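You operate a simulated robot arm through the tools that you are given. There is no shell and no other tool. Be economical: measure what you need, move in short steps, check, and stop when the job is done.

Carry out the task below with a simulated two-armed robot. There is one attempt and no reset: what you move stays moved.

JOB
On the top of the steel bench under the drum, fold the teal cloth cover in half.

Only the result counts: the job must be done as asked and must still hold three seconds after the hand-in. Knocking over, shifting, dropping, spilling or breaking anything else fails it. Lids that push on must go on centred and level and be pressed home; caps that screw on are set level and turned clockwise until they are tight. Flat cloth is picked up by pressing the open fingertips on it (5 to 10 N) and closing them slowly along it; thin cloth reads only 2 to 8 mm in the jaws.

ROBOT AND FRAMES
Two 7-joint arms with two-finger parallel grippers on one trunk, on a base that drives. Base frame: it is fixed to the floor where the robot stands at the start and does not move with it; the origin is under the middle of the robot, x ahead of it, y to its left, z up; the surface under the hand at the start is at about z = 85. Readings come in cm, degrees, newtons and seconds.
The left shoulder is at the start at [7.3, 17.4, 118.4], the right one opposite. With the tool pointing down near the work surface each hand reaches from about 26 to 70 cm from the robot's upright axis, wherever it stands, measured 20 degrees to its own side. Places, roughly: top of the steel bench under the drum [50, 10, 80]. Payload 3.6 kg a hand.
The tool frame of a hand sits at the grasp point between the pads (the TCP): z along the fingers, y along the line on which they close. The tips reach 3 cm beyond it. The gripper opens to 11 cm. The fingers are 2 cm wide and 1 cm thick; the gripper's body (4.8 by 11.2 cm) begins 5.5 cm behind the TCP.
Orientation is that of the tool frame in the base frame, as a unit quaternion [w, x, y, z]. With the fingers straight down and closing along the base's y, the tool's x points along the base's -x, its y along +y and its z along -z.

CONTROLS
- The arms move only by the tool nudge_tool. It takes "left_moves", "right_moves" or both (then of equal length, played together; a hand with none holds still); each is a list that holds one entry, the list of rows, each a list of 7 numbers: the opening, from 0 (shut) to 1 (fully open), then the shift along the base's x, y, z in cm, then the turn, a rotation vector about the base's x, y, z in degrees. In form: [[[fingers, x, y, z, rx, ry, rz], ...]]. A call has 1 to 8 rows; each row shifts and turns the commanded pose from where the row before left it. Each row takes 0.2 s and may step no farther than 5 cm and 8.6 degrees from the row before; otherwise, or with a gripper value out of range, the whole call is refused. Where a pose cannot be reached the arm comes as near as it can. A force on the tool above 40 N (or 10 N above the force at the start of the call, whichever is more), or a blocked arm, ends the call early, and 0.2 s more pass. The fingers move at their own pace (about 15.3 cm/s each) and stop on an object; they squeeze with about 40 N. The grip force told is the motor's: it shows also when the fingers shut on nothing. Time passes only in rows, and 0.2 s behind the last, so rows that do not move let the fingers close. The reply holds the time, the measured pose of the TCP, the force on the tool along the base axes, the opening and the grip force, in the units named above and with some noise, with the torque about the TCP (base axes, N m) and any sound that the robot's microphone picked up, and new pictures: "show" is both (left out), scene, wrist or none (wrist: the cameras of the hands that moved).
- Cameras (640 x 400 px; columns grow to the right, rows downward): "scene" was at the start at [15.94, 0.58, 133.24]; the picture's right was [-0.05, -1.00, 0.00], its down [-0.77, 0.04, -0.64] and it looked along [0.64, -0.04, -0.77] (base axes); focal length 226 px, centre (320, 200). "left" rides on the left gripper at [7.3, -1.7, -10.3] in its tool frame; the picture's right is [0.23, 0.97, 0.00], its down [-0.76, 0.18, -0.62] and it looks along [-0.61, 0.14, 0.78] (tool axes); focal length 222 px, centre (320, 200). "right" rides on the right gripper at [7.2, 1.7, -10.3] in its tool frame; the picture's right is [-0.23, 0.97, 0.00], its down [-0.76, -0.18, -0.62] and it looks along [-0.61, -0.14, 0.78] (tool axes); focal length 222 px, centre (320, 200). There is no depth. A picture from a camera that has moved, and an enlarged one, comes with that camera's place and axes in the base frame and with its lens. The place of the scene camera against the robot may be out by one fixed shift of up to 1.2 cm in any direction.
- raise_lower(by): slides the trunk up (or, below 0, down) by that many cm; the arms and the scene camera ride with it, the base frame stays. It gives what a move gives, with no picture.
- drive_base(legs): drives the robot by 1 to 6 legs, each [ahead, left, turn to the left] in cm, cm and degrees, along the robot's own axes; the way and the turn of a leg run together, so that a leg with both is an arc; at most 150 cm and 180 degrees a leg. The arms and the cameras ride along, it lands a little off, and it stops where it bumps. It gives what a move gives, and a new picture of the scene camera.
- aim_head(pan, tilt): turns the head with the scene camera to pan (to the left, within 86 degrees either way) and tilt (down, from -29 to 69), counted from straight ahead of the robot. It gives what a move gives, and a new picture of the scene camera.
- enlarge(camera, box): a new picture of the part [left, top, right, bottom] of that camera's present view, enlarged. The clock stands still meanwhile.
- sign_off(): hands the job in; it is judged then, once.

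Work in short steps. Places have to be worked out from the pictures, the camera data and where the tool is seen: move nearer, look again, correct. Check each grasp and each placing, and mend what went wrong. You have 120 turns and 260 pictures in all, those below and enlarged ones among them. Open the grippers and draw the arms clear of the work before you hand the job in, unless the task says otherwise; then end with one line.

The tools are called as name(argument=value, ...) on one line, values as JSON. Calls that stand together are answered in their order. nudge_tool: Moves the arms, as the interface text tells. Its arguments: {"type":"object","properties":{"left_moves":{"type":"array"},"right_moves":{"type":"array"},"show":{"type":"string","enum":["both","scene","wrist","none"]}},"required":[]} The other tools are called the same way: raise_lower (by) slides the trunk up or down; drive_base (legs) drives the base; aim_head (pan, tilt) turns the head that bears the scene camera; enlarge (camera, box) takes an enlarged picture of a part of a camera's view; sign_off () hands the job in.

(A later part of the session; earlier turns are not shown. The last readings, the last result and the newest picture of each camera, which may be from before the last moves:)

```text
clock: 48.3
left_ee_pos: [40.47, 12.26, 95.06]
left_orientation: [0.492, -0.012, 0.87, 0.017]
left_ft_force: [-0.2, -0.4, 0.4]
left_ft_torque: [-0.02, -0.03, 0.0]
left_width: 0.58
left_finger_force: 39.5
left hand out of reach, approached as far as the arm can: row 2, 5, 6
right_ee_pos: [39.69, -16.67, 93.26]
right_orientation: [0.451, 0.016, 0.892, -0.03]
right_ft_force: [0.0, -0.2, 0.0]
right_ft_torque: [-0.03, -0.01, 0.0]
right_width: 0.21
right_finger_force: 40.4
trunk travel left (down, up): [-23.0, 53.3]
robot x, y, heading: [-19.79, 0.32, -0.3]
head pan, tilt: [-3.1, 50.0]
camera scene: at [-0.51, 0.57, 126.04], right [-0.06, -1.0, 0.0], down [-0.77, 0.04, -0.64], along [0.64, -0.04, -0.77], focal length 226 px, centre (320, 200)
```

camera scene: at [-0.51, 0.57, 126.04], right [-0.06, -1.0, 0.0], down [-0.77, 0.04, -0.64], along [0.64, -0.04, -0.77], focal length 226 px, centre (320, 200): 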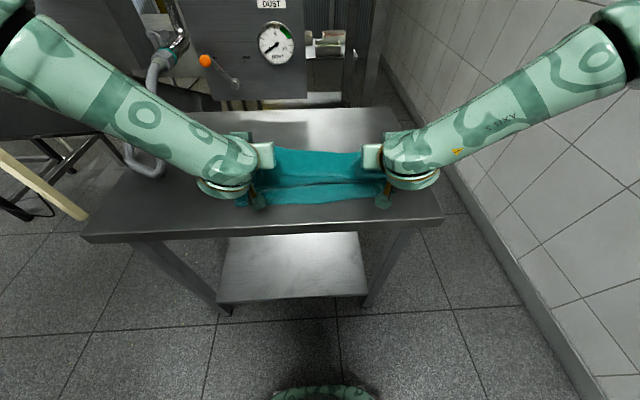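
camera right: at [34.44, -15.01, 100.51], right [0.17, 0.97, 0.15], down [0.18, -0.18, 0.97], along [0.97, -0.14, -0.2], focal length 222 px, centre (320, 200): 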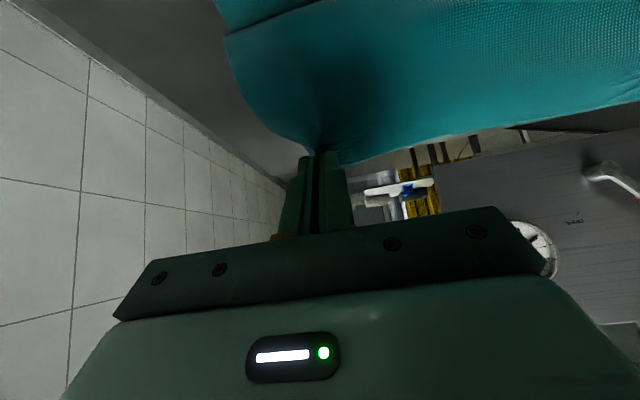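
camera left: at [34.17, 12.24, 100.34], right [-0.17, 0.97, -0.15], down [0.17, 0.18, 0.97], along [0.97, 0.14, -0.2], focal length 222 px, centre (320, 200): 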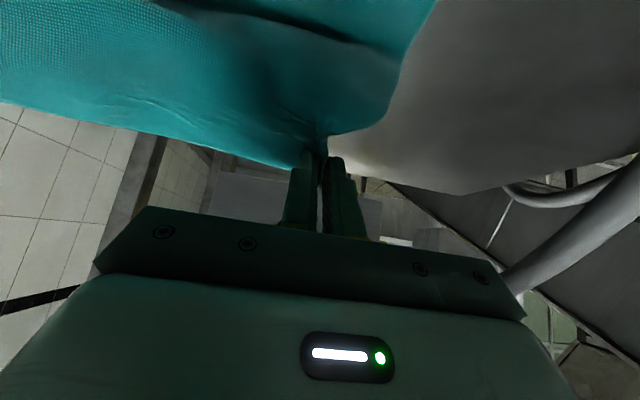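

The lower trunk works: about 55–59° tilt is now held with good spacing. I lower the trunk another 6 cm and lift the hands correspondingly.

raise_lower(by=-5)

nudge_tool(left_moves=[[[0, -0.3, 0.3, 1.0, 0, -2, 0], [0, -0.3, 0.3, 1.0, 0, -2, 0], [0, -0.3, 0.3, 1.0, 0, -2, 0], [0, -0.3, 0.3, 0.5, 0, -2, 0], [0, -0.3, 0.3, 0, 0, -2, 0], [0, 0, 0, 0, 0, 0, 0]]], right_moves=[[[0, -0.1, 0, 1.0, 0, -3.5, 0], [0, -0.1, 0, 1.0, 0, -3.5, 0], [0, -0.1, 0, 1.0, 0, -3.5, 0], [0, -0.1, 0, 1.0, 0, -3.5, 0], [0, 0, 0, 1.0, 0, -2, 0], [0, 0, 0, 0, 0, 0, 0]]], show="scene")

```text
clock: 49.4
left_ee_pos: [41.69, 12.13, 87.66]
left_orientation: [0.475, -0.013, 0.88, 0.016]
left_ft_force: [-0.4, -0.4, 12.5]
left_ft_torque: [0.02, -0.2, 0.04]
left_width: 0.25
left_finger_force: 39.2
right_ee_pos: [39.86, -16.77, 88.39]
right_orientation: [0.45, 0.016, 0.893, -0.031]
right_ft_force: [-0.2, -0.5, 0.7]
right_ft_torque: [0.01, -0.02, -0.01]
right_width: 0.21
right_finger_force: 39.9
trunk travel left (down, up): [-18.1, 58.2]
robot x, y, heading: [-19.38, -0.29, 0.2]
head pan, tilt: [-3.1, 50.0]
stopped: the force on the tool passed its limit at 42 N (the readings are from after the stop); the commanded pose is now the measured one
```

```text
clock: 50.8
left_ee_pos: [41.62, 10.16, 94.72]
left_orientation: [0.544, -0.016, 0.838, 0.017]
left_ft_force: [0.2, -0.5, 0.5]
left_ft_torque: [0.04, 0.02, 0.02]
left_width: 0.22
left_finger_force: 40.0
left hand out of reach, approached as far as the arm can: row 1, 2, 3, 4, 5
right_ee_pos: [41.27, -12.36, 98.74]
right_orientation: [0.568, 0.022, 0.822, -0.029]
right_ft_force: [0.3, 0.0, 0.5]
right_ft_torque: [0.01, -0.02, 0.0]
right_width: 0.2
right_finger_force: 39.9
right hand out of reach, approached as far as the arm can: row 1, 2, 3, 4, 5
trunk travel left (down, up): [-18.1, 58.2]
robot x, y, heading: [-19.31, 0.03, -0.3]
head pan, tilt: [-3.1, 50.0]
camera scene: at [2.15, 0.59, 120.88], right [-0.06, -1.0, 0.0], down [-0.77, 0.04, -0.64], along [0.64, -0.04, -0.77], focal length 226 px, centre (320, 200)
```

scene: 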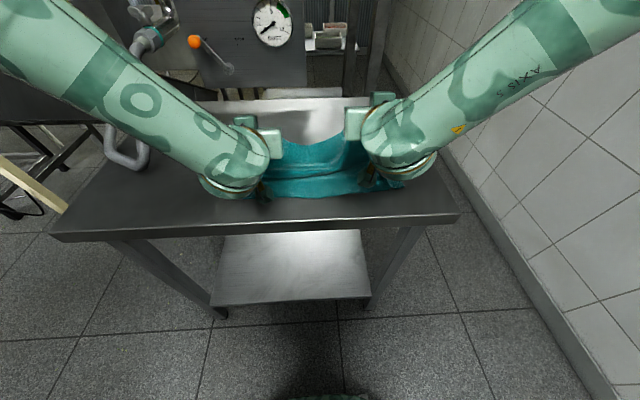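

Left fingertips briefly touched the bench (cloth between), nothing moved, and both hands still hold. The trunk came forward as it lowered, so I back the base 7 cm to regain room.

drive_base(legs=[[-6, 0, 0]])

nudge_tool(left_moves=[[[0, 0.7, 0.6, 0.3, 0, 0, 0], [0, 0.7, 0.6, 0.2, 0, 0, 0], [0, 0.7, 0.6, 0, 0, 0, 0], [0, 0.7, 0.6, 0, 0, 0, 0], [0, 0.7, 0.6, 0, 0, 0, 0], [0, 0, 0.6, 0, 0, 0, 0]]], right_moves=[[[0, 0.8, -0.8, -0.5, 0, 0, 0], [0, 0.8, -0.8, -0.5, 0, 0, 0], [0, 0.8, -0.8, -0.6, 0, 0, 0], [0, 0.7, -0.8, -0.6, 0, 0, 0], [0, 0.7, -0.8, -0.6, 0, 0, 0], [0, 0, -0.4, -0.6, 0, 0, 0]]])

```text
clock: 51.8
left_ee_pos: [35.4, 10.26, 94.79]
left_orientation: [0.546, -0.016, 0.838, 0.018]
left_ft_force: [-0.2, -0.2, -0.3]
left_ft_torque: [0.02, 0.06, 0.02]
left_width: 0.25
left_finger_force: 39.9
right_ee_pos: [34.97, -12.34, 98.76]
right_orientation: [0.569, 0.022, 0.822, -0.03]
right_ft_force: [-1.0, -0.2, 0.2]
right_ft_torque: [-0.04, 0.02, 0.0]
right_width: 0.24
right_finger_force: 39.5
trunk travel left (down, up): [-18.1, 58.2]
robot x, y, heading: [-25.49, -0.23, 0.1]
head pan, tilt: [-3.1, 50.0]
camera scene: at [-4.02, 0.59, 120.93], right [-0.06, -1.0, 0.0], down [-0.76, 0.04, -0.64], along [0.64, -0.04, -0.77], focal length 226 px, centre (320, 200)
```

scene: 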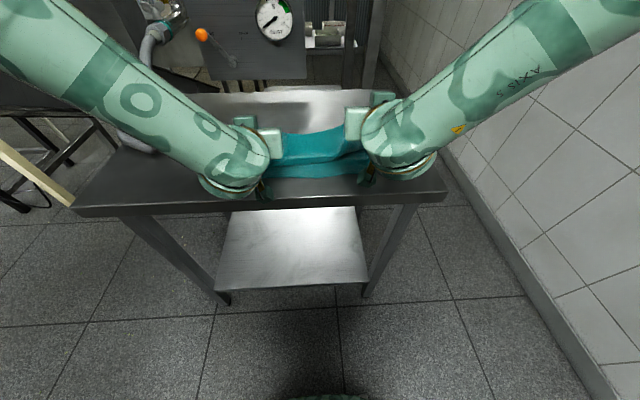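

```text
clock: 53.2
left_ee_pos: [39.33, 13.14, 95.95]
left_orientation: [0.543, -0.017, 0.839, 0.019]
left_ft_force: [-0.1, 0.5, -0.1]
left_ft_torque: [0.04, 0.0, -0.04]
left_width: 0.24
left_finger_force: 40.1
left hand out of reach, approached as far as the arm can: row 4, 6
right_ee_pos: [39.72, -13.77, 98.38]
right_orientation: [0.564, 0.021, 0.825, -0.03]
right_ft_force: [-0.4, 0.8, 0.7]
right_ft_torque: [0.01, 0.01, 0.02]
right_width: 0.2
right_finger_force: 40.0
right hand out of reach, approached as far as the arm can: row 1, 2, 3, 4, 5, 6
trunk travel left (down, up): [-18.1, 58.2]
robot x, y, heading: [-25.81, 0.33, 0.1]
head pan, tilt: [-3.1, 50.0]
camera scene: at [-3.88, 0.6, 120.9], right [-0.06, -1.0, 0.0], down [-0.77, 0.04, -0.64], along [0.64, -0.04, -0.77], focal length 226 px, centre (320, 200)
camera right: at [27.67, -11.34, 95.35], right [0.15, 0.97, 0.19], down [-0.32, -0.13, 0.94], along [0.94, -0.2, 0.29], focal length 222 px, centre (320, 200)
camera left: at [26.99, 10.92, 93.53], right [-0.14, 0.97, -0.19], down [-0.26, 0.15, 0.95], along [0.95, 0.18, 0.23], focal length 222 px, centre (320, 200)
```

scene: 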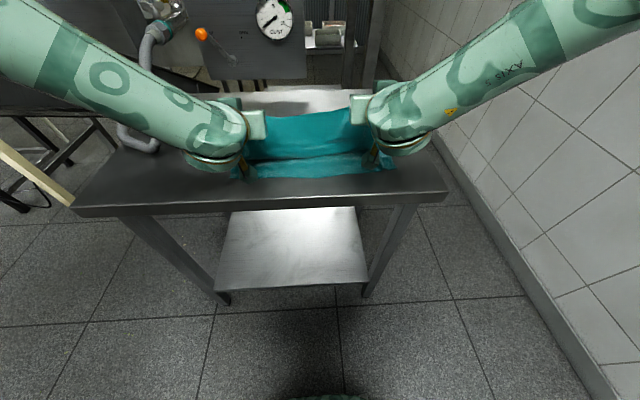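
right: 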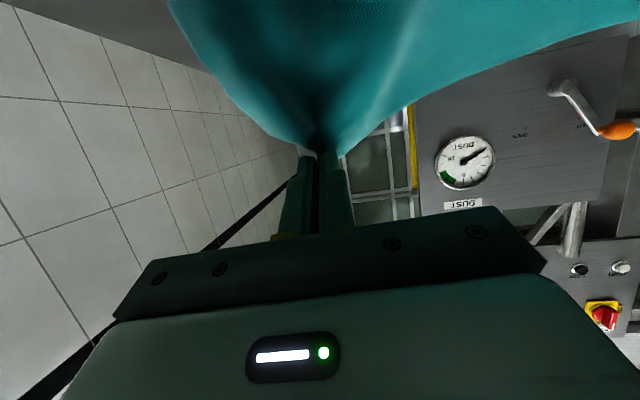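
left: 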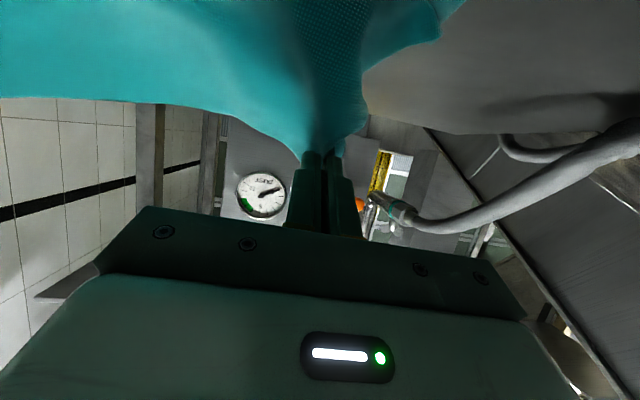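

Left is well posed (66°). I ease the right's tilt by about 8° so that it can come down and out.

nudge_tool(right_moves=[[[0, 0, 0, 0, 0, 3, 0], [0, 0, 0, 0, 0, 3, 0], [0, 0, -0.8, -0.8, 0, 2, 0], [0, 0, -0.8, -0.8, 0, 0, 0], [0, 0, -0.8, -0.8, 0, 0, 0], [0, 0, -0.6, 0, 0, 0, 0]]], show="scene")

```text
clock: 54.6
left_ee_pos: [39.35, 13.1, 95.92]
left_orientation: [0.543, -0.017, 0.84, 0.019]
left_ft_force: [0.0, -3.9, 1.0]
left_ft_torque: [-0.07, -0.03, -0.08]
left_width: 0.24
left_finger_force: 40.5
right_ee_pos: [39.79, -16.97, 96.09]
right_orientation: [0.508, 0.019, 0.86, -0.03]
right_ft_force: [-1.6, 3.0, 0.3]
right_ft_torque: [0.08, -0.01, 0.08]
right_width: 0.19
right_finger_force: 39.8
trunk travel left (down, up): [-18.1, 58.2]
robot x, y, heading: [-25.49, 0.0, 0.1]
head pan, tilt: [-3.1, 50.0]
camera scene: at [-3.86, 0.58, 120.89], right [-0.06, -1.0, 0.0], down [-0.77, 0.04, -0.64], along [0.64, -0.04, -0.77], focal length 226 px, centre (320, 200)
```

scene: 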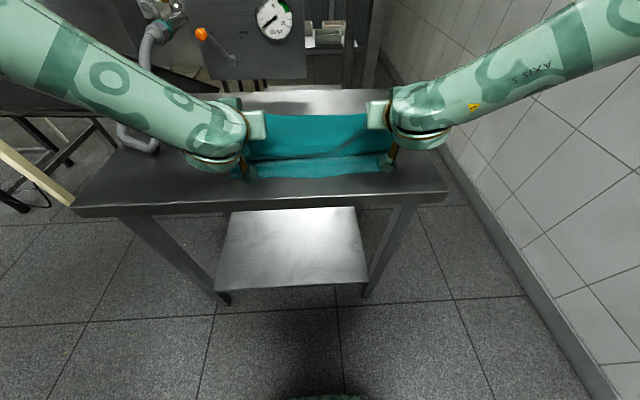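

Spread and tilt are good now. I'll use the trunk to lower and the base to back off, keeping the arms' posture: first trunk down 2.5 cm, base back 5.

raise_lower(by=-2.5)

drive_base(legs=[[-4, 0, 0]])

enlarge(camera="scene", box=[200, 80, 440, 230])

```text
clock: 55.3
left_ee_pos: [39.35, 12.95, 93.33]
left_orientation: [0.541, -0.017, 0.841, 0.019]
left_ft_force: [0.2, -1.8, -1.1]
left_ft_torque: [-0.02, 0.0, -0.07]
left_width: 0.24
left_finger_force: 39.9
right_ee_pos: [39.78, -16.92, 93.64]
right_orientation: [0.509, 0.019, 0.86, -0.031]
right_ft_force: [-0.4, 2.0, 0.1]
right_ft_torque: [0.08, 0.01, 0.08]
right_width: 0.22
right_finger_force: 40.0
trunk travel left (down, up): [-15.6, 60.7]
robot x, y, heading: [-25.6, 0.06, 0.1]
head pan, tilt: [-3.1, 50.0]
```

```text
clock: 56.1
left_ee_pos: [35.39, 13.07, 93.41]
left_orientation: [0.54, -0.017, 0.841, 0.019]
left_ft_force: [0.0, -2.6, 1.0]
left_ft_torque: [-0.04, 0.02, -0.04]
left_width: 0.24
left_finger_force: 39.4
right_ee_pos: [35.53, -16.91, 93.71]
right_orientation: [0.509, 0.019, 0.86, -0.031]
right_ft_force: [-1.0, 1.4, 0.4]
right_ft_torque: [0.1, 0.02, 0.05]
right_width: 0.22
right_finger_force: 39.8
trunk travel left (down, up): [-15.6, 60.7]
robot x, y, heading: [-30.01, 0.01, -0.2]
head pan, tilt: [-3.1, 50.0]
camera scene: at [-6.62, 0.61, 118.3], right [-0.05, -1.0, 0.0], down [-0.76, 0.04, -0.64], along [0.64, -0.04, -0.77], focal length 226 px, centre (320, 200)
```

scene: 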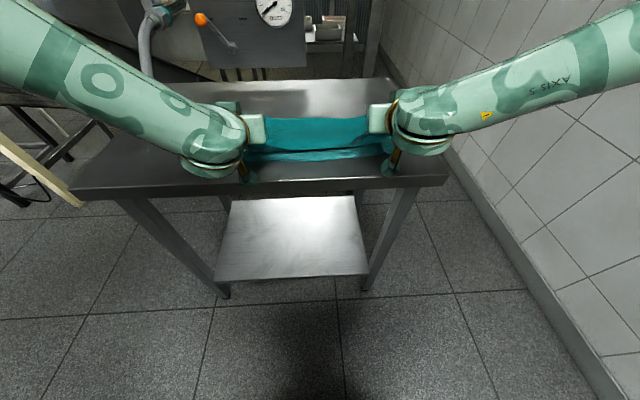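

```text
2.67 times, centred on (320, 155) of scene
camera zoom: at [-6.62, 0.61, 118.3], right [-0.05, -1.0, 0.0], down [-0.76, 0.04, -0.64], along [0.64, -0.04, -0.77], focal length 603 px, centre (320, 320)
```

zoom: 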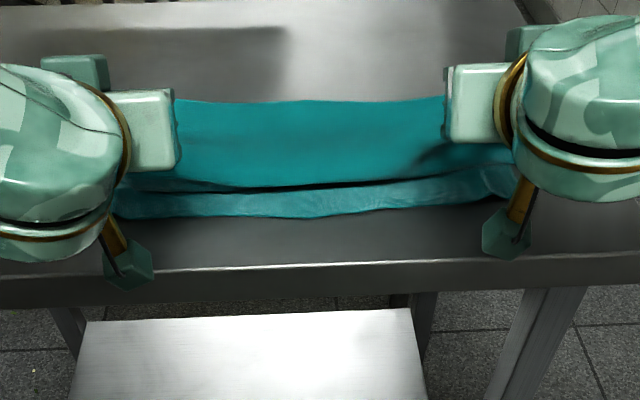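

Good: the sheet hangs smoothly behind the near edge. I lower by 3 cm more and back 2.5 cm.

raise_lower(by=-2.5)

drive_base(legs=[[-2.5, 0, 0]])

enlarge(camera="scene", box=[200, 80, 440, 230])

```text
clock: 56.9
left_ee_pos: [35.44, 13.05, 90.98]
left_orientation: [0.541, -0.019, 0.841, 0.021]
left_ft_force: [-0.5, -1.6, 0.9]
left_ft_torque: [-0.02, -0.02, -0.04]
left_width: 0.24
left_finger_force: 39.5
right_ee_pos: [35.69, -16.88, 91.2]
right_orientation: [0.509, 0.019, 0.86, -0.031]
right_ft_force: [-0.3, 1.1, 0.3]
right_ft_torque: [0.0, 0.03, 0.09]
right_width: 0.22
right_finger_force: 39.9
trunk travel left (down, up): [-13.1, 63.2]
robot x, y, heading: [-29.72, -0.22, 0.2]
head pan, tilt: [-3.1, 50.0]
```

```text
clock: 57.7
left_ee_pos: [32.8, 13.11, 91.03]
left_orientation: [0.539, -0.018, 0.842, 0.021]
left_ft_force: [0.1, -2.1, 0.2]
left_ft_torque: [0.0, -0.01, -0.08]
left_width: 0.21
left_finger_force: 39.7
right_ee_pos: [33.03, -16.87, 91.11]
right_orientation: [0.509, 0.019, 0.86, -0.031]
right_ft_force: [0.0, 1.8, 0.0]
right_ft_torque: [0.03, 0.02, 0.05]
right_width: 0.2
right_finger_force: 39.8
trunk travel left (down, up): [-13.1, 63.2]
robot x, y, heading: [-32.31, 0.21, 0.0]
head pan, tilt: [-3.1, 50.0]
camera scene: at [-7.68, 0.63, 115.64], right [-0.05, -1.0, 0.0], down [-0.76, 0.04, -0.64], along [0.64, -0.03, -0.77], focal length 226 px, centre (320, 200)
```

scene: 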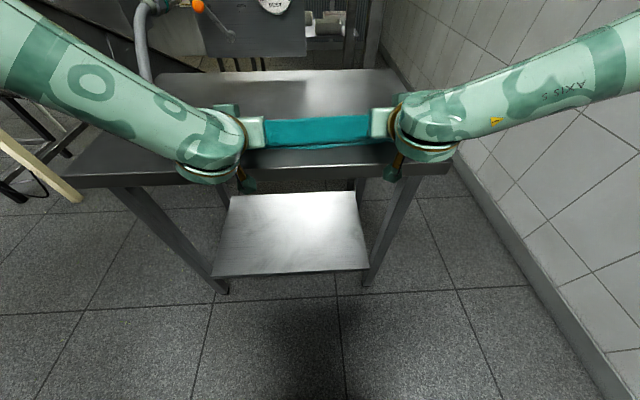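

```text
2.67 times, centred on (320, 155) of scene
camera zoom: at [-7.68, 0.63, 115.64], right [-0.05, -1.0, 0.0], down [-0.76, 0.04, -0.64], along [0.64, -0.03, -0.77], focal length 603 px, centre (320, 320)
```

zoom: 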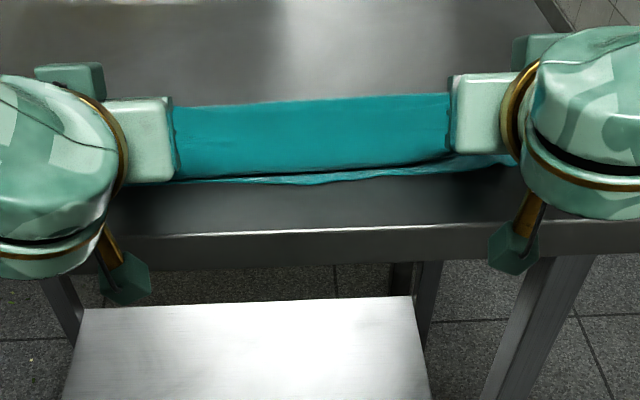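

The grip points are at x of about 35, z of about 90, with the sheet draped to the near edge. I lower 2.3 cm more and look with a steeper head tilt from nearer.

raise_lower(by=-2.3)

enlarge(camera="scene", box=[220, 90, 420, 215])

enlarge(camera="left", box=[0, 0, 640, 400])

enlarge(camera="right", box=[0, 0, 640, 400])

```text
clock: 58.4
left_ee_pos: [32.77, 13.1, 88.6]
left_orientation: [0.539, -0.018, 0.842, 0.021]
left_ft_force: [-0.5, -1.3, 0.1]
left_ft_torque: [-0.02, 0.0, -0.02]
left_width: 0.26
left_finger_force: 40.3
right_ee_pos: [33.14, -16.83, 88.98]
right_orientation: [0.51, 0.018, 0.859, -0.03]
right_ft_force: [-0.8, 1.6, 0.0]
right_ft_torque: [0.04, -0.01, 0.07]
right_width: 0.22
right_finger_force: 39.9
trunk travel left (down, up): [-10.8, 65.5]
robot x, y, heading: [-32.4, 0.0, 0.1]
head pan, tilt: [-3.1, 50.0]
```

```text
3.20 times, centred on (320, 152) of scene
camera zoom: at [-6.22, 0.64, 113.16], right [-0.05, -1.0, 0.0], down [-0.77, 0.04, -0.64], along [0.64, -0.03, -0.77], focal length 724 px, centre (320, 352)
```

zoom: 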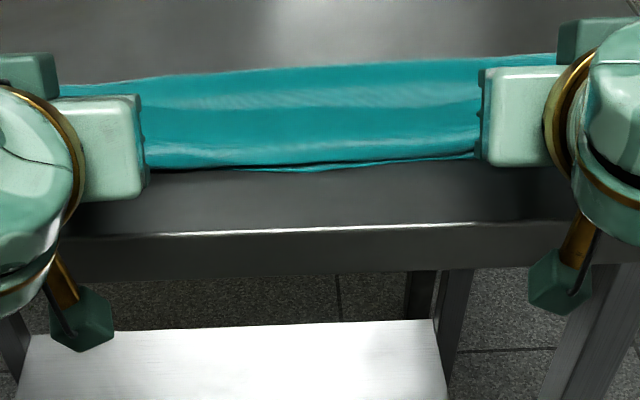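

```text
1.00 times, centred on (320, 200) of left (not enlarged: the box is as wide or as high as the picture)
camera zoom: at [20.45, 10.79, 86.35], right [-0.15, 0.97, -0.19], down [-0.25, 0.15, 0.96], along [0.96, 0.19, 0.22], focal length 222 px, centre (320, 200)
```

zoom: 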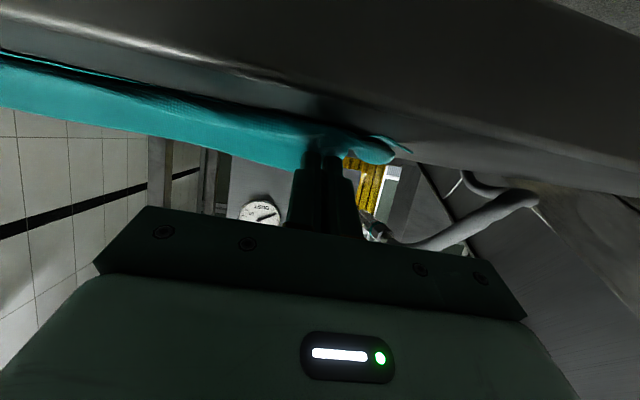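

```text
1.00 times, centred on (320, 200) of right (not enlarged: the box is as wide or as high as the picture)
camera zoom: at [20.75, -14.39, 87.39], right [0.17, 0.97, 0.17], down [-0.19, -0.13, 0.97], along [0.97, -0.2, 0.16], focal length 222 px, centre (320, 200)
```

zoom: 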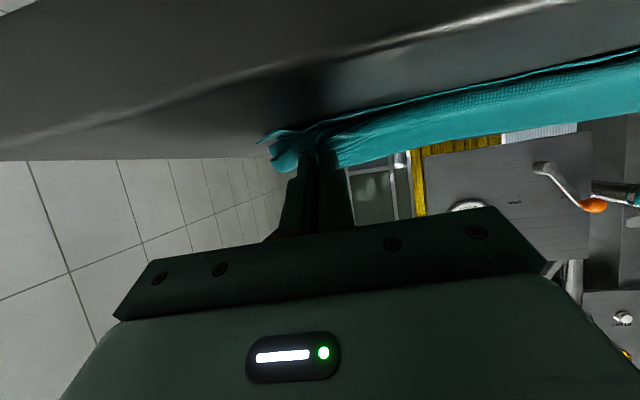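

The hem edge sits at x of about 36.5, the roll at 33, the fold at about 42. I shift the grip 2.5 cm forward so the hem's full length will reach the near edge, then open slightly and withdraw backwards so that the fingers draw the hem out toward the robot.

nudge_tool(left_moves=[[[0, 0.8, 0, 0.1, 0, 0, 0], [0, 0.8, 0, 0, 0, 0, 0], [0, 0.9, 0, 0, 0, 0, 0], [0, 0, 0, 0, 0, 0, 0]]], right_moves=[[[0, 0.8, 0, 0, 0, 0, 0], [0, 0.8, 0, 0, 0, 0, 0], [0, 0.9, 0, 0, 0, 0, 0], [0, 0, 0, 0, 0, 0, 0]]], show="none")

nudge_tool(left_moves=[[[0.06, 0, 0, 0, 0, 0, 0], [0.06, -0.8, 0, 0, 0, 0, 0], [0.06, -0.8, 0, 0, 0, 0, 0], [0.08, -0.8, 0, 0, 0, 0, 0], [0.08, -0.8, 0, 0.1, 0, 0, 0], [0.08, -1, 0, 0.2, 0, 0, 0]]], right_moves=[[[0.06, 0, 0, 0, 0, 0, 0], [0.06, -0.8, 0, 0, 0, 0, 0], [0.06, -0.8, 0, 0, 0, 0, 0], [0.08, -0.8, 0, 0, 0, 0, 0], [0.08, -0.8, 0, 0.1, 0, 0, 0], [0.08, -1, 0, 0.2, 0, 0, 0]]], show="none")

enlarge(camera="scene", box=[220, 90, 420, 215])

enlarge(camera="left", box=[0, 0, 640, 400])

```text
clock: 59.4
left_ee_pos: [35.42, 12.88, 88.64]
left_orientation: [0.538, -0.019, 0.843, 0.021]
left_ft_force: [-0.1, -0.4, -0.2]
left_ft_torque: [0.01, 0.0, -0.03]
left_width: 0.21
left_finger_force: 39.7
right_ee_pos: [35.64, -16.73, 88.82]
right_orientation: [0.508, 0.018, 0.861, -0.03]
right_ft_force: [-0.4, 0.5, 0.9]
right_ft_torque: [0.01, 0.02, 0.07]
right_width: 0.18
right_finger_force: 40.0
trunk travel left (down, up): [-10.8, 65.5]
robot x, y, heading: [-31.95, -0.1, 0.2]
head pan, tilt: [-3.1, 50.0]
```

```text
clock: 60.8
left_ee_pos: [31.02, 13.24, 89.02]
left_orientation: [0.538, -0.018, 0.842, 0.02]
left_ft_force: [0.3, -0.2, 0.3]
left_ft_torque: [-0.04, -0.01, 0.02]
left_width: 0.87
left_finger_force: 0.1
right_ee_pos: [31.47, -16.75, 89.19]
right_orientation: [0.509, 0.018, 0.86, -0.03]
right_ft_force: [-0.6, 0.8, -0.9]
right_ft_torque: [0.02, 0.03, 0.02]
right_width: 0.89
right_finger_force: 0.1
trunk travel left (down, up): [-10.8, 65.5]
robot x, y, heading: [-32.44, 0.08, 0.0]
head pan, tilt: [-3.1, 50.0]
```

```text
3.20 times, centred on (320, 152) of scene
camera zoom: at [-6.17, 0.64, 113.15], right [-0.05, -1.0, 0.0], down [-0.77, 0.04, -0.64], along [0.64, -0.03, -0.77], focal length 724 px, centre (320, 352)
```

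zoom: 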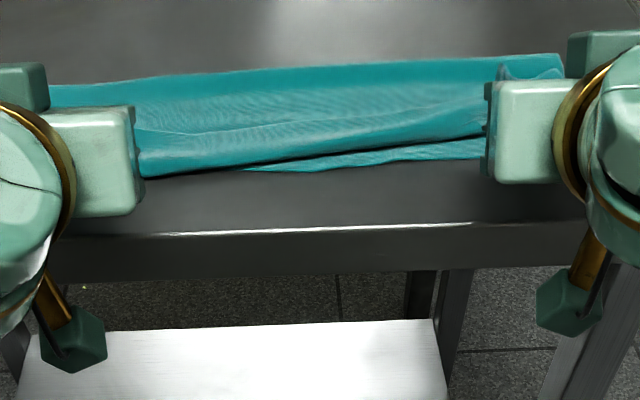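

```text
1.00 times, centred on (320, 200) of left (not enlarged: the box is as wide or as high as the picture)
camera zoom: at [18.76, 10.81, 86.72], right [-0.15, 0.97, -0.19], down [-0.25, 0.15, 0.96], along [0.96, 0.19, 0.22], focal length 222 px, centre (320, 200)
```

zoom: 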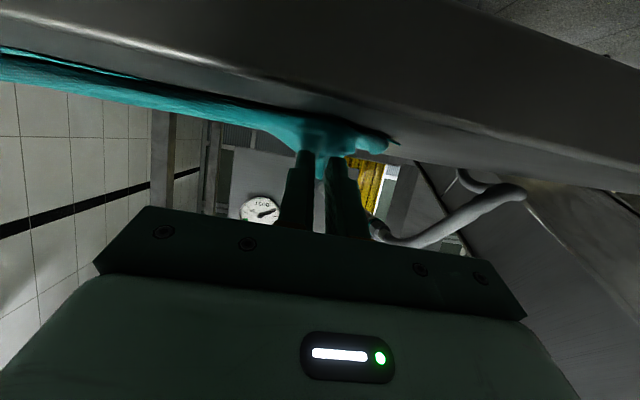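

The right is free, the left still has cloth between its fingers. I open wider and withdraw both backwards and up for a clear view.

nudge_tool(left_moves=[[[0.2, 0, 0, 0, 0, 0, 0], [0.3, 0, 0, 0, 0, 0, 0], [0.3, -1.5, 0, 0.2, 0, 0, 0], [0.3, -2, 0, 0.5, 0, 0, 0], [0.3, -2, 0, 1, 0, 0, 0], [0.3, -2, 0, 2, 0, 0, 0]]], right_moves=[[[0.2, 0, 0, 0, 0, 0, 0], [0.3, 0, 0, 0, 0, 0, 0], [0.3, -1.5, 0, 0.2, 0, 0, 0], [0.3, -2, 0, 0.5, 0, 0, 0], [0.3, -2, 0, 1, 0, 0, 0], [0.3, -2, 0, 2, 0, 0, 0]]], show="none")

enlarge(camera="scene", box=[200, 80, 440, 230])

```text
clock: 62.2
left_ee_pos: [23.51, 13.04, 92.86]
left_orientation: [0.538, -0.019, 0.842, 0.021]
left_ft_force: [0.4, 0.2, 0.1]
left_ft_torque: [-0.01, -0.03, 0.01]
left_width: 3.31
left_finger_force: 0.1
right_ee_pos: [23.74, -16.91, 93.04]
right_orientation: [0.509, 0.018, 0.86, -0.031]
right_ft_force: [-0.8, -0.6, 0.8]
right_ft_torque: [-0.03, -0.02, -0.01]
right_width: 3.33
right_finger_force: 0.0
trunk travel left (down, up): [-10.8, 65.5]
robot x, y, heading: [-32.47, 0.11, 0.1]
head pan, tilt: [-3.1, 50.0]
```

```text
2.67 times, centred on (320, 155) of scene
camera zoom: at [-6.25, 0.64, 113.18], right [-0.05, -1.0, 0.0], down [-0.76, 0.04, -0.64], along [0.64, -0.03, -0.77], focal length 603 px, centre (320, 320)
```

zoom: 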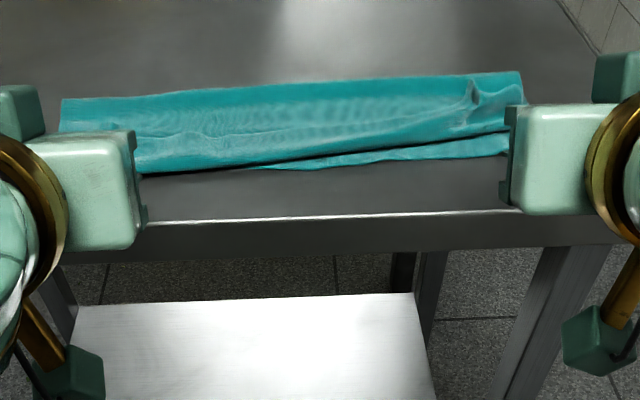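

I raise the trunk for a better view and straighten the hands.

raise_lower(by=19)

nudge_tool(left_moves=[[[0.3, 0, 0.5, 0, 0, 8, 0], [0.3, 0, 0.5, 0, 0, 8, 0], [0.3, 0, 0.5, 0, 0, 8, 0], [0.3, 0, 0.5, 0, 0, 8, 0], [0.3, 0, 0, 0, 0, 8, 0], [0.3, 0, 0, 0, 0, 8, 0], [0.3, 0, 0, 0, 0, 8, 0]]], right_moves=[[[0.3, 0, -0.5, 0, 0, 8, 0], [0.3, 0, -0.5, 0, 0, 8, 0], [0.3, 0, -0.5, 0, 0, 8, 0], [0.3, 0, -0.5, 0, 0, 8, 0], [0.3, 0, 0, 0, 0, 8, 0], [0.3, 0, 0, 0, 0, 8, 0], [0.3, 0, 0, 0, 0, 8, 0]]], show="scene")

```text
clock: 64.2
left_ee_pos: [23.79, 13.1, 111.54]
left_orientation: [0.538, -0.018, 0.842, 0.02]
left_ft_force: [1.1, 0.7, -0.1]
left_ft_torque: [-0.01, -0.03, -0.02]
left_width: 3.32
left_finger_force: 0.0
right_ee_pos: [23.91, -16.8, 111.62]
right_orientation: [0.508, 0.018, 0.86, -0.03]
right_ft_force: [0.3, -0.8, -0.6]
right_ft_torque: [0.0, 0.02, 0.01]
right_width: 3.31
right_finger_force: 0.0
trunk travel left (down, up): [-29.8, 46.5]
robot x, y, heading: [-32.31, -0.15, 0.1]
head pan, tilt: [-3.1, 50.0]
```

```text
clock: 65.8
left_ee_pos: [23.75, 15.13, 111.54]
left_orientation: [0.077, -0.006, 0.997, 0.026]
left_ft_force: [0.1, -0.5, 0.1]
left_ft_torque: [0.0, 0.03, 0.0]
left_width: 3.28
left_finger_force: 0.1
right_ee_pos: [24.12, -18.69, 111.75]
right_orientation: [0.045, 0.001, 0.998, -0.035]
right_ft_force: [0.4, -0.4, 0.8]
right_ft_torque: [0.0, 0.01, 0.0]
right_width: 3.28
right_finger_force: 0.1
trunk travel left (down, up): [-29.8, 46.5]
robot x, y, heading: [-32.08, -0.03, 0.1]
head pan, tilt: [-3.1, 50.0]
camera scene: at [-16.12, 0.63, 132.98], right [-0.05, -1.0, 0.0], down [-0.77, 0.04, -0.64], along [0.64, -0.03, -0.77], focal length 226 px, centre (320, 200)
```

scene: 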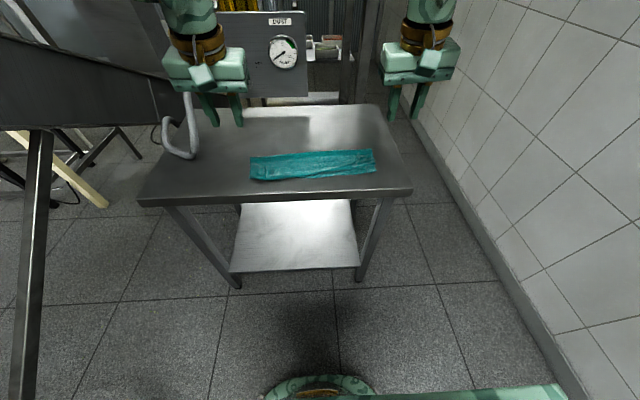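

Bench and everything else are undisturbed. I drive forward 28 cm with the hands high to inspect the cloth from close.

drive_base(legs=[[28, 0, 0]])

enlarge(camera="scene", box=[210, 190, 430, 328])

```text
clock: 67.8
left_ee_pos: [52.33, 15.38, 111.67]
left_orientation: [0.08, -0.007, 0.996, 0.027]
left_ft_force: [0.8, -0.2, -0.1]
left_ft_torque: [0.01, 0.02, 0.01]
left_width: 3.3
left_finger_force: 0.0
right_ee_pos: [52.68, -18.54, 111.76]
right_orientation: [0.046, 0.001, 0.998, -0.036]
right_ft_force: [-0.7, 0.8, 0.2]
right_ft_torque: [0.01, 0.03, 0.01]
right_width: 3.31
right_finger_force: 0.1
trunk travel left (down, up): [-29.8, 46.5]
robot x, y, heading: [-4.02, 0.07, 0.0]
head pan, tilt: [-3.1, 50.0]
camera scene: at [12.47, 0.73, 132.99], right [-0.05, -1.0, 0.0], down [-0.77, 0.04, -0.64], along [0.64, -0.03, -0.77], focal length 226 px, centre (320, 200)
```

scene: 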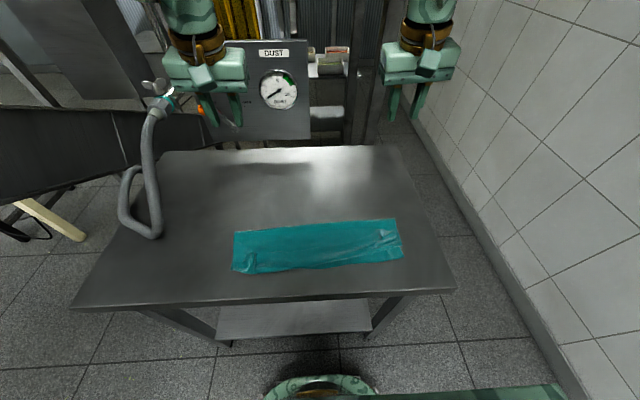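

```text
2.90 times, centred on (320, 259) of scene
camera zoom: at [12.47, 0.73, 132.99], right [-0.05, -1.0, 0.0], down [-0.77, 0.04, -0.64], along [0.64, -0.03, -0.77], focal length 656 px, centre (320, 29)
```

zoom: 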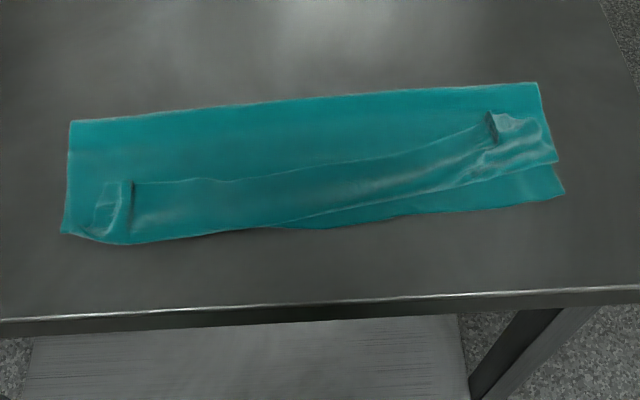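

The cloth is folded but the top hem (about 4–5 cm) is rolled back with pleats standing at about [35, 15] and [40.2, -15]. I plan to regrip these pleats, lift, and lay the sheet over quickly with a release in motion so the hem falls outward; first I straighten and bring the hands above the pleats.

nudge_tool(left_moves=[[[0.25, -2.8, 0, -2.8, -0.6, 1.6, 0], [0.25, -2.8, 0, -2.8, -0.5, 1.5, 0], [0.25, -2.8, 0, -2.8, -0.5, 1.5, 0], [0.25, -2.8, 0, -2.8, -0.5, 1.5, 0], [0.25, -2.8, -0.1, -2.8, -0.5, 1.5, 0], [0.25, -2.7, -0.2, -2.8, -0.5, 1.5, 0], [0.25, 0, 0, 0, 0, 0, 0]]], right_moves=[[[0.25, -2.05, 0.6, -2.8, 0.7, 0.9, 0], [0.25, -2.05, 0.6, -2.8, 0.7, 0.9, 0], [0.25, -2.05, 0.6, -2.8, 0.7, 0.9, 0], [0.25, -2.05, 0.6, -2.8, 0.7, 0.9, 0], [0.25, -2.05, 0.6, -2.8, 0.7, 0.9, 0], [0.25, -2.05, 0.6, -2.8, 0.6, 0.8, 0], [0.25, 0, 0, 0, 0, 0, 0]]], show="wrist")

```text
clock: 69.4
left_ee_pos: [35.32, 14.73, 94.82]
left_orientation: [0.0, -0.008, 1.0, 0.0]
left_ft_force: [0.8, -0.2, -0.4]
left_ft_torque: [0.01, 0.0, -0.01]
left_width: 2.75
left_finger_force: 0.0
right_ee_pos: [40.28, -14.87, 95.11]
right_orientation: [0.001, 0.001, 1.0, 0.001]
right_ft_force: [-0.6, -0.2, -0.4]
right_ft_torque: [0.0, -0.03, 0.0]
right_width: 2.77
right_finger_force: 0.1
trunk travel left (down, up): [-29.8, 46.5]
robot x, y, heading: [-3.82, -0.19, 0.4]
head pan, tilt: [-3.1, 50.0]
camera right: at [33.14, -13.17, 105.36], right [0.23, 0.97, 0.0], down [0.76, -0.18, 0.62], along [0.61, -0.14, -0.78], focal length 222 px, centre (320, 200)
camera left: at [28.18, 12.94, 105.15], right [-0.24, 0.97, 0.0], down [0.76, 0.19, 0.62], along [0.6, 0.15, -0.78], focal length 222 px, centre (320, 200)
```

right: 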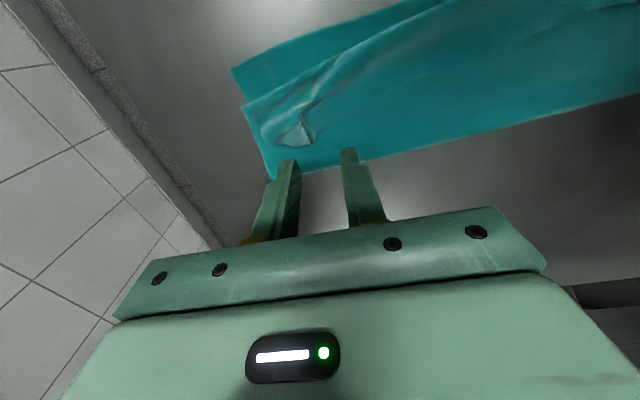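
left: 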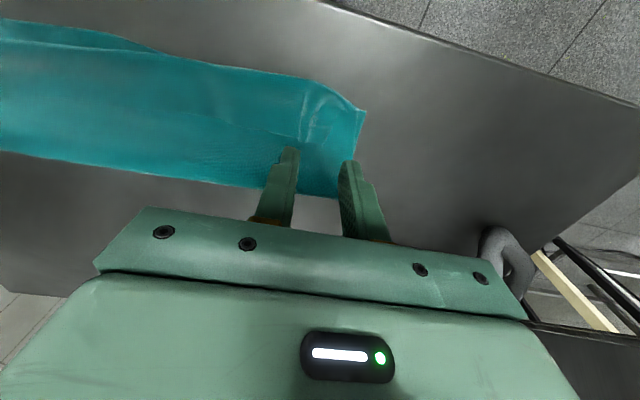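

Let me look closely at both pleats.

enlarge(camera="left", box=[240, 60, 400, 160])

enlarge(camera="right", box=[220, 60, 380, 160])

```text
4.00 times, centred on (320, 110) of left
camera zoom: at [28.18, 12.94, 105.15], right [-0.24, 0.97, 0.0], down [0.76, 0.19, 0.62], along [0.6, 0.15, -0.78], focal length 888 px, centre (320, 560)
```

zoom: 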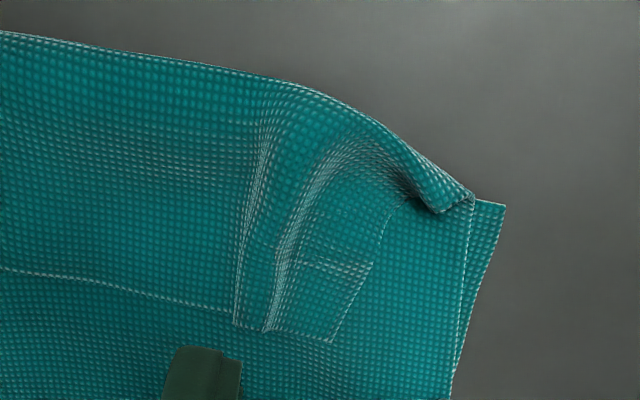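

```text
4.00 times, centred on (300, 110) of right
camera zoom: at [33.14, -13.17, 105.36], right [0.23, 0.97, 0.0], down [0.76, -0.18, 0.62], along [0.61, -0.14, -0.78], focal length 888 px, centre (400, 560)
```

zoom: 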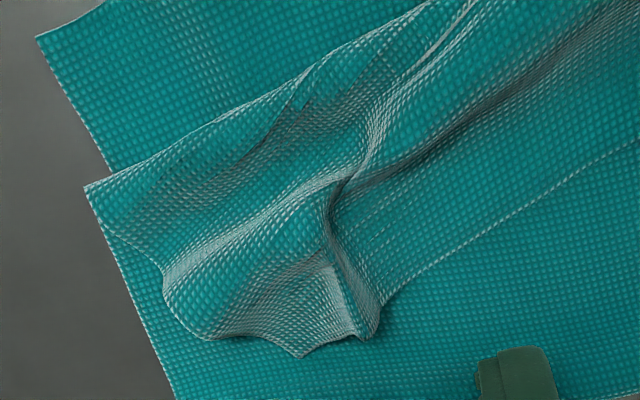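

The close-ups show the free edge and the standing pleats clearly: left ridge at [35.8, 13.5], right at [41, -16]. I'll grip them with the fingers tilted backward 25° (to have more turn available afterward) and go down just above.

nudge_tool(left_moves=[[[0.25, 0.4, -0.4, -0.4, 0, 6.25, 0], [0.25, 0.4, -0.4, -1, 0, 6.25, 0], [0.25, 0.4, -0.4, -1, 0, 6.25, 0], [0.25, 0.5, 0, -1, 0, 6.25, 0], [0.25, 0, 0, -1, 0, 0, 0], [0.25, 0, 0, -0.9, 0, 0, 0], [0.25, 0, 0, 0, 0, 0, 0]]], right_moves=[[[0.25, 0.4, -0.4, -0.4, 0, 6.25, 0], [0.25, 0.4, -0.4, -1, 0, 6.25, 0], [0.25, 0.4, -0.3, -1, 0, 6.25, 0], [0.25, 0.4, 0, -1, 0, 6.25, 0], [0.25, 0, 0, -1, 0, 0, 0], [0.25, 0, 0, -1.1, 0, 0, 0], [0.25, 0, 0, 0, 0, 0, 0]]], show="wrist")

```text
clock: 71.0
left_ee_pos: [37.16, 13.65, 89.69]
left_orientation: [-0.216, -0.007, 0.976, 0.003]
left_ft_force: [0.7, 0.5, 0.1]
left_ft_torque: [0.01, -0.02, -0.02]
left_width: 2.73
left_finger_force: 0.0
right_ee_pos: [42.16, -16.14, 89.67]
right_orientation: [-0.217, 0.001, 0.976, 0.0]
right_ft_force: [0.7, 0.7, 0.2]
right_ft_torque: [0.05, -0.01, -0.01]
right_width: 2.75
right_finger_force: 0.1
trunk travel left (down, up): [-29.8, 46.5]
robot x, y, heading: [-3.58, 0.32, 0.2]
head pan, tilt: [-3.1, 50.0]
camera right: at [39.85, -14.4, 102.0], right [0.21, 0.97, -0.1], down [0.95, -0.18, 0.24], along [0.22, -0.14, -0.97], focal length 222 px, centre (320, 200)
camera left: at [35.03, 12.02, 102.01], right [-0.22, 0.97, 0.1], down [0.95, 0.19, 0.24], along [0.22, 0.15, -0.96], focal length 222 px, centre (320, 200)
```

right: 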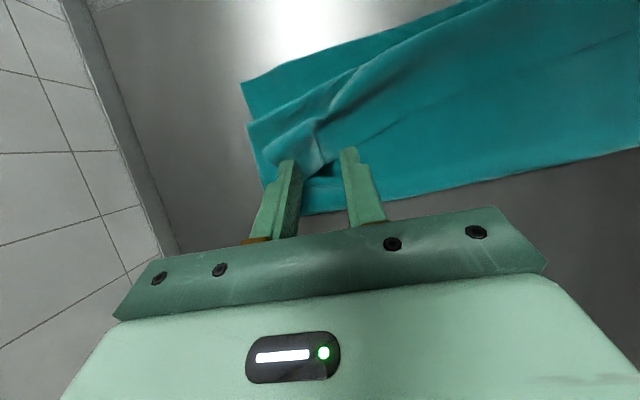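
left: 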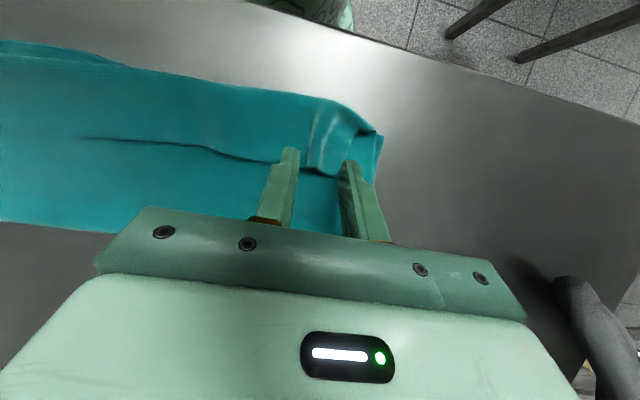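

Both pleats lie between the fingers. I lower 0.6 cm and close.

nudge_tool(left_moves=[[[0.25, 0, 0, -0.3, 0, 0, 0], [0.25, 0, 0, -0.3, 0, 0, 0], [0.2, 0, 0, 0, 0, 0, 0], [0.15, 0, 0, 0, 0, 0, 0], [0.1, 0, 0, 0, 0, 0, 0], [0.05, 0, 0, 0, 0, 0, 0], [0, 0, 0, 0, 0, 0, 0], [0, 0, 0, 0, 0, 0, 0]]], right_moves=[[[0.25, 0, 0, -0.3, 0, 0, 0], [0.25, 0, 0, -0.3, 0, 0, 0], [0.2, 0, 0, 0, 0, 0, 0], [0.15, 0, 0, 0, 0, 0, 0], [0.1, 0, 0, 0, 0, 0, 0], [0.05, 0, 0, 0, 0, 0, 0], [0, 0, 0, 0, 0, 0, 0], [0, 0, 0, 0, 0, 0, 0]]], show="wrist")

```text
clock: 72.8
left_ee_pos: [37.26, 13.95, 89.04]
left_orientation: [-0.217, -0.008, 0.976, 0.002]
left_ft_force: [0.2, -0.1, -0.6]
left_ft_torque: [0.03, -0.01, -0.04]
left_width: 0.2
left_finger_force: 40.5
right_ee_pos: [41.92, -15.98, 88.95]
right_orientation: [-0.218, 0.001, 0.976, 0.001]
right_ft_force: [-0.5, 0.4, 0.8]
right_ft_torque: [0.01, 0.0, 0.02]
right_width: 0.25
right_finger_force: 39.8
trunk travel left (down, up): [-29.8, 46.5]
robot x, y, heading: [-3.76, -0.06, -0.1]
head pan, tilt: [-3.1, 50.0]
camera right: at [39.74, -14.35, 101.4], right [0.21, 0.97, -0.1], down [0.95, -0.18, 0.24], along [0.22, -0.14, -0.97], focal length 222 px, centre (320, 200)
camera left: at [35.03, 12.13, 101.4], right [-0.22, 0.97, 0.1], down [0.95, 0.19, 0.24], along [0.22, 0.15, -0.96], focal length 222 px, centre (320, 200)
```

right: 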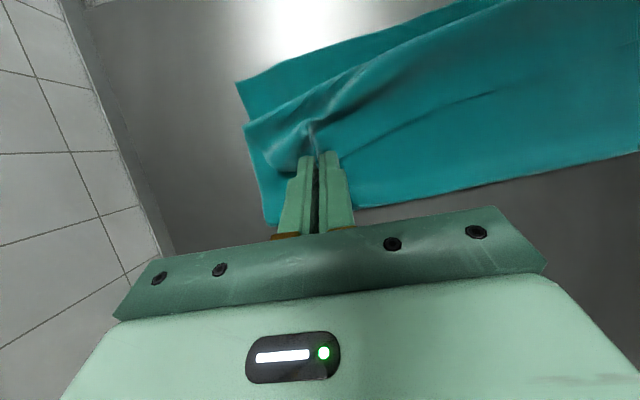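
left: 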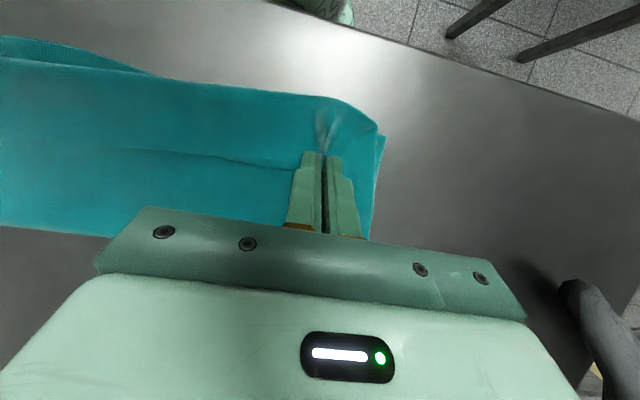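

Both pleats are gripped (2 mm each). I lift the sheet up over the fold line while returning the fingers to vertical.

nudge_tool(left_moves=[[[0, 0, 0, 1.5, 0, 0, 0], [0, 0.5, 0, 1.6, 0, -4, 0], [0, 1.0, 0, 1.6, 0, -4, 0], [0, 1.2, 0, 1.5, 0, -4, 0], [0, 1.3, 0, 1.3, 0, -4, 0], [0, 1.4, 0, 1.0, 0, -4, 0], [0, 1.4, 0, 1.0, 0, -4, 0]]], right_moves=[[[0, 0, 0, 1.5, 0, 0, 0], [0, 0.3, 0, 1.6, 0, -4, 0], [0, 0.5, 0, 1.6, 0, -4, 0], [0, 0.5, 0, 1.5, 0, -4, 0], [0, 0.6, 0, 1.3, 0, -4, 0], [0, 0.6, 0, 1.0, 0, -4, 0], [0, 0.6, 0, 1.0, 0, -4, 0]]])

```text
clock: 74.4
left_ee_pos: [44.11, 13.85, 98.37]
left_orientation: [-0.007, -0.008, 1.0, 0.001]
left_ft_force: [-0.2, -0.5, 0.4]
left_ft_torque: [-0.01, 0.02, 0.02]
left_width: 0.22
left_finger_force: 40.0
right_ee_pos: [44.97, -16.01, 98.48]
right_orientation: [-0.008, 0.001, 1.0, 0.0]
right_ft_force: [0.1, 0.8, -0.4]
right_ft_torque: [0.07, 0.01, 0.01]
right_width: 0.24
right_finger_force: 39.5
trunk travel left (down, up): [-29.8, 46.5]
robot x, y, heading: [-3.87, 0.18, 0.1]
head pan, tilt: [-3.1, 50.0]
camera scene: at [12.34, 0.73, 133.01], right [-0.05, -1.0, 0.0], down [-0.77, 0.04, -0.64], along [0.64, -0.03, -0.77], focal length 226 px, centre (320, 200)
camera right: at [38.02, -14.35, 108.82], right [0.23, 0.97, 0.0], down [0.77, -0.18, 0.61], along [0.59, -0.14, -0.79], focal length 222 px, centre (320, 200)
camera left: at [37.02, 12.17, 108.89], right [-0.24, 0.97, 0.01], down [0.77, 0.19, 0.61], along [0.59, 0.15, -0.79], focal length 222 px, centre (320, 200)
```

scene: 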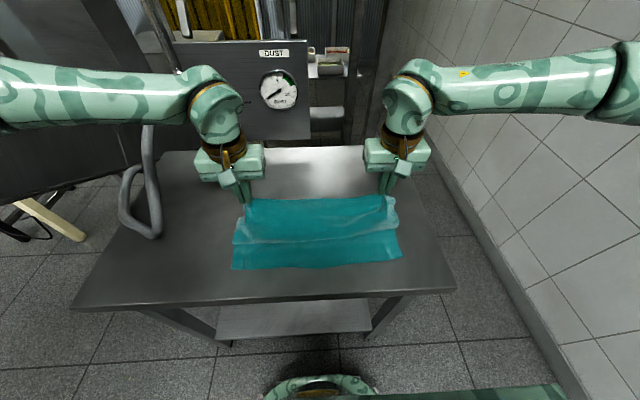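
right: 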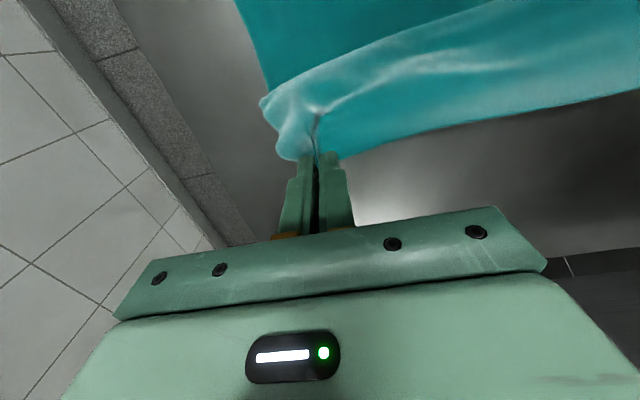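
left: 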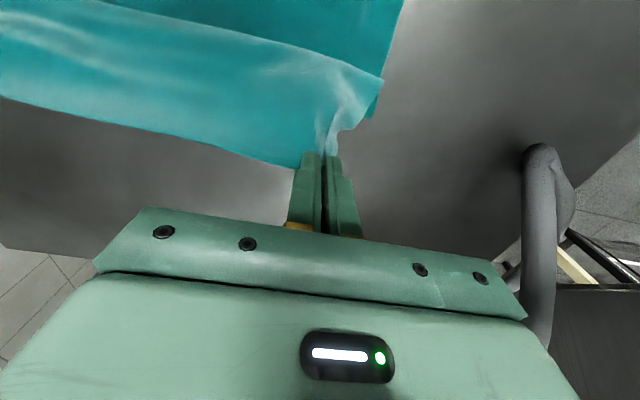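

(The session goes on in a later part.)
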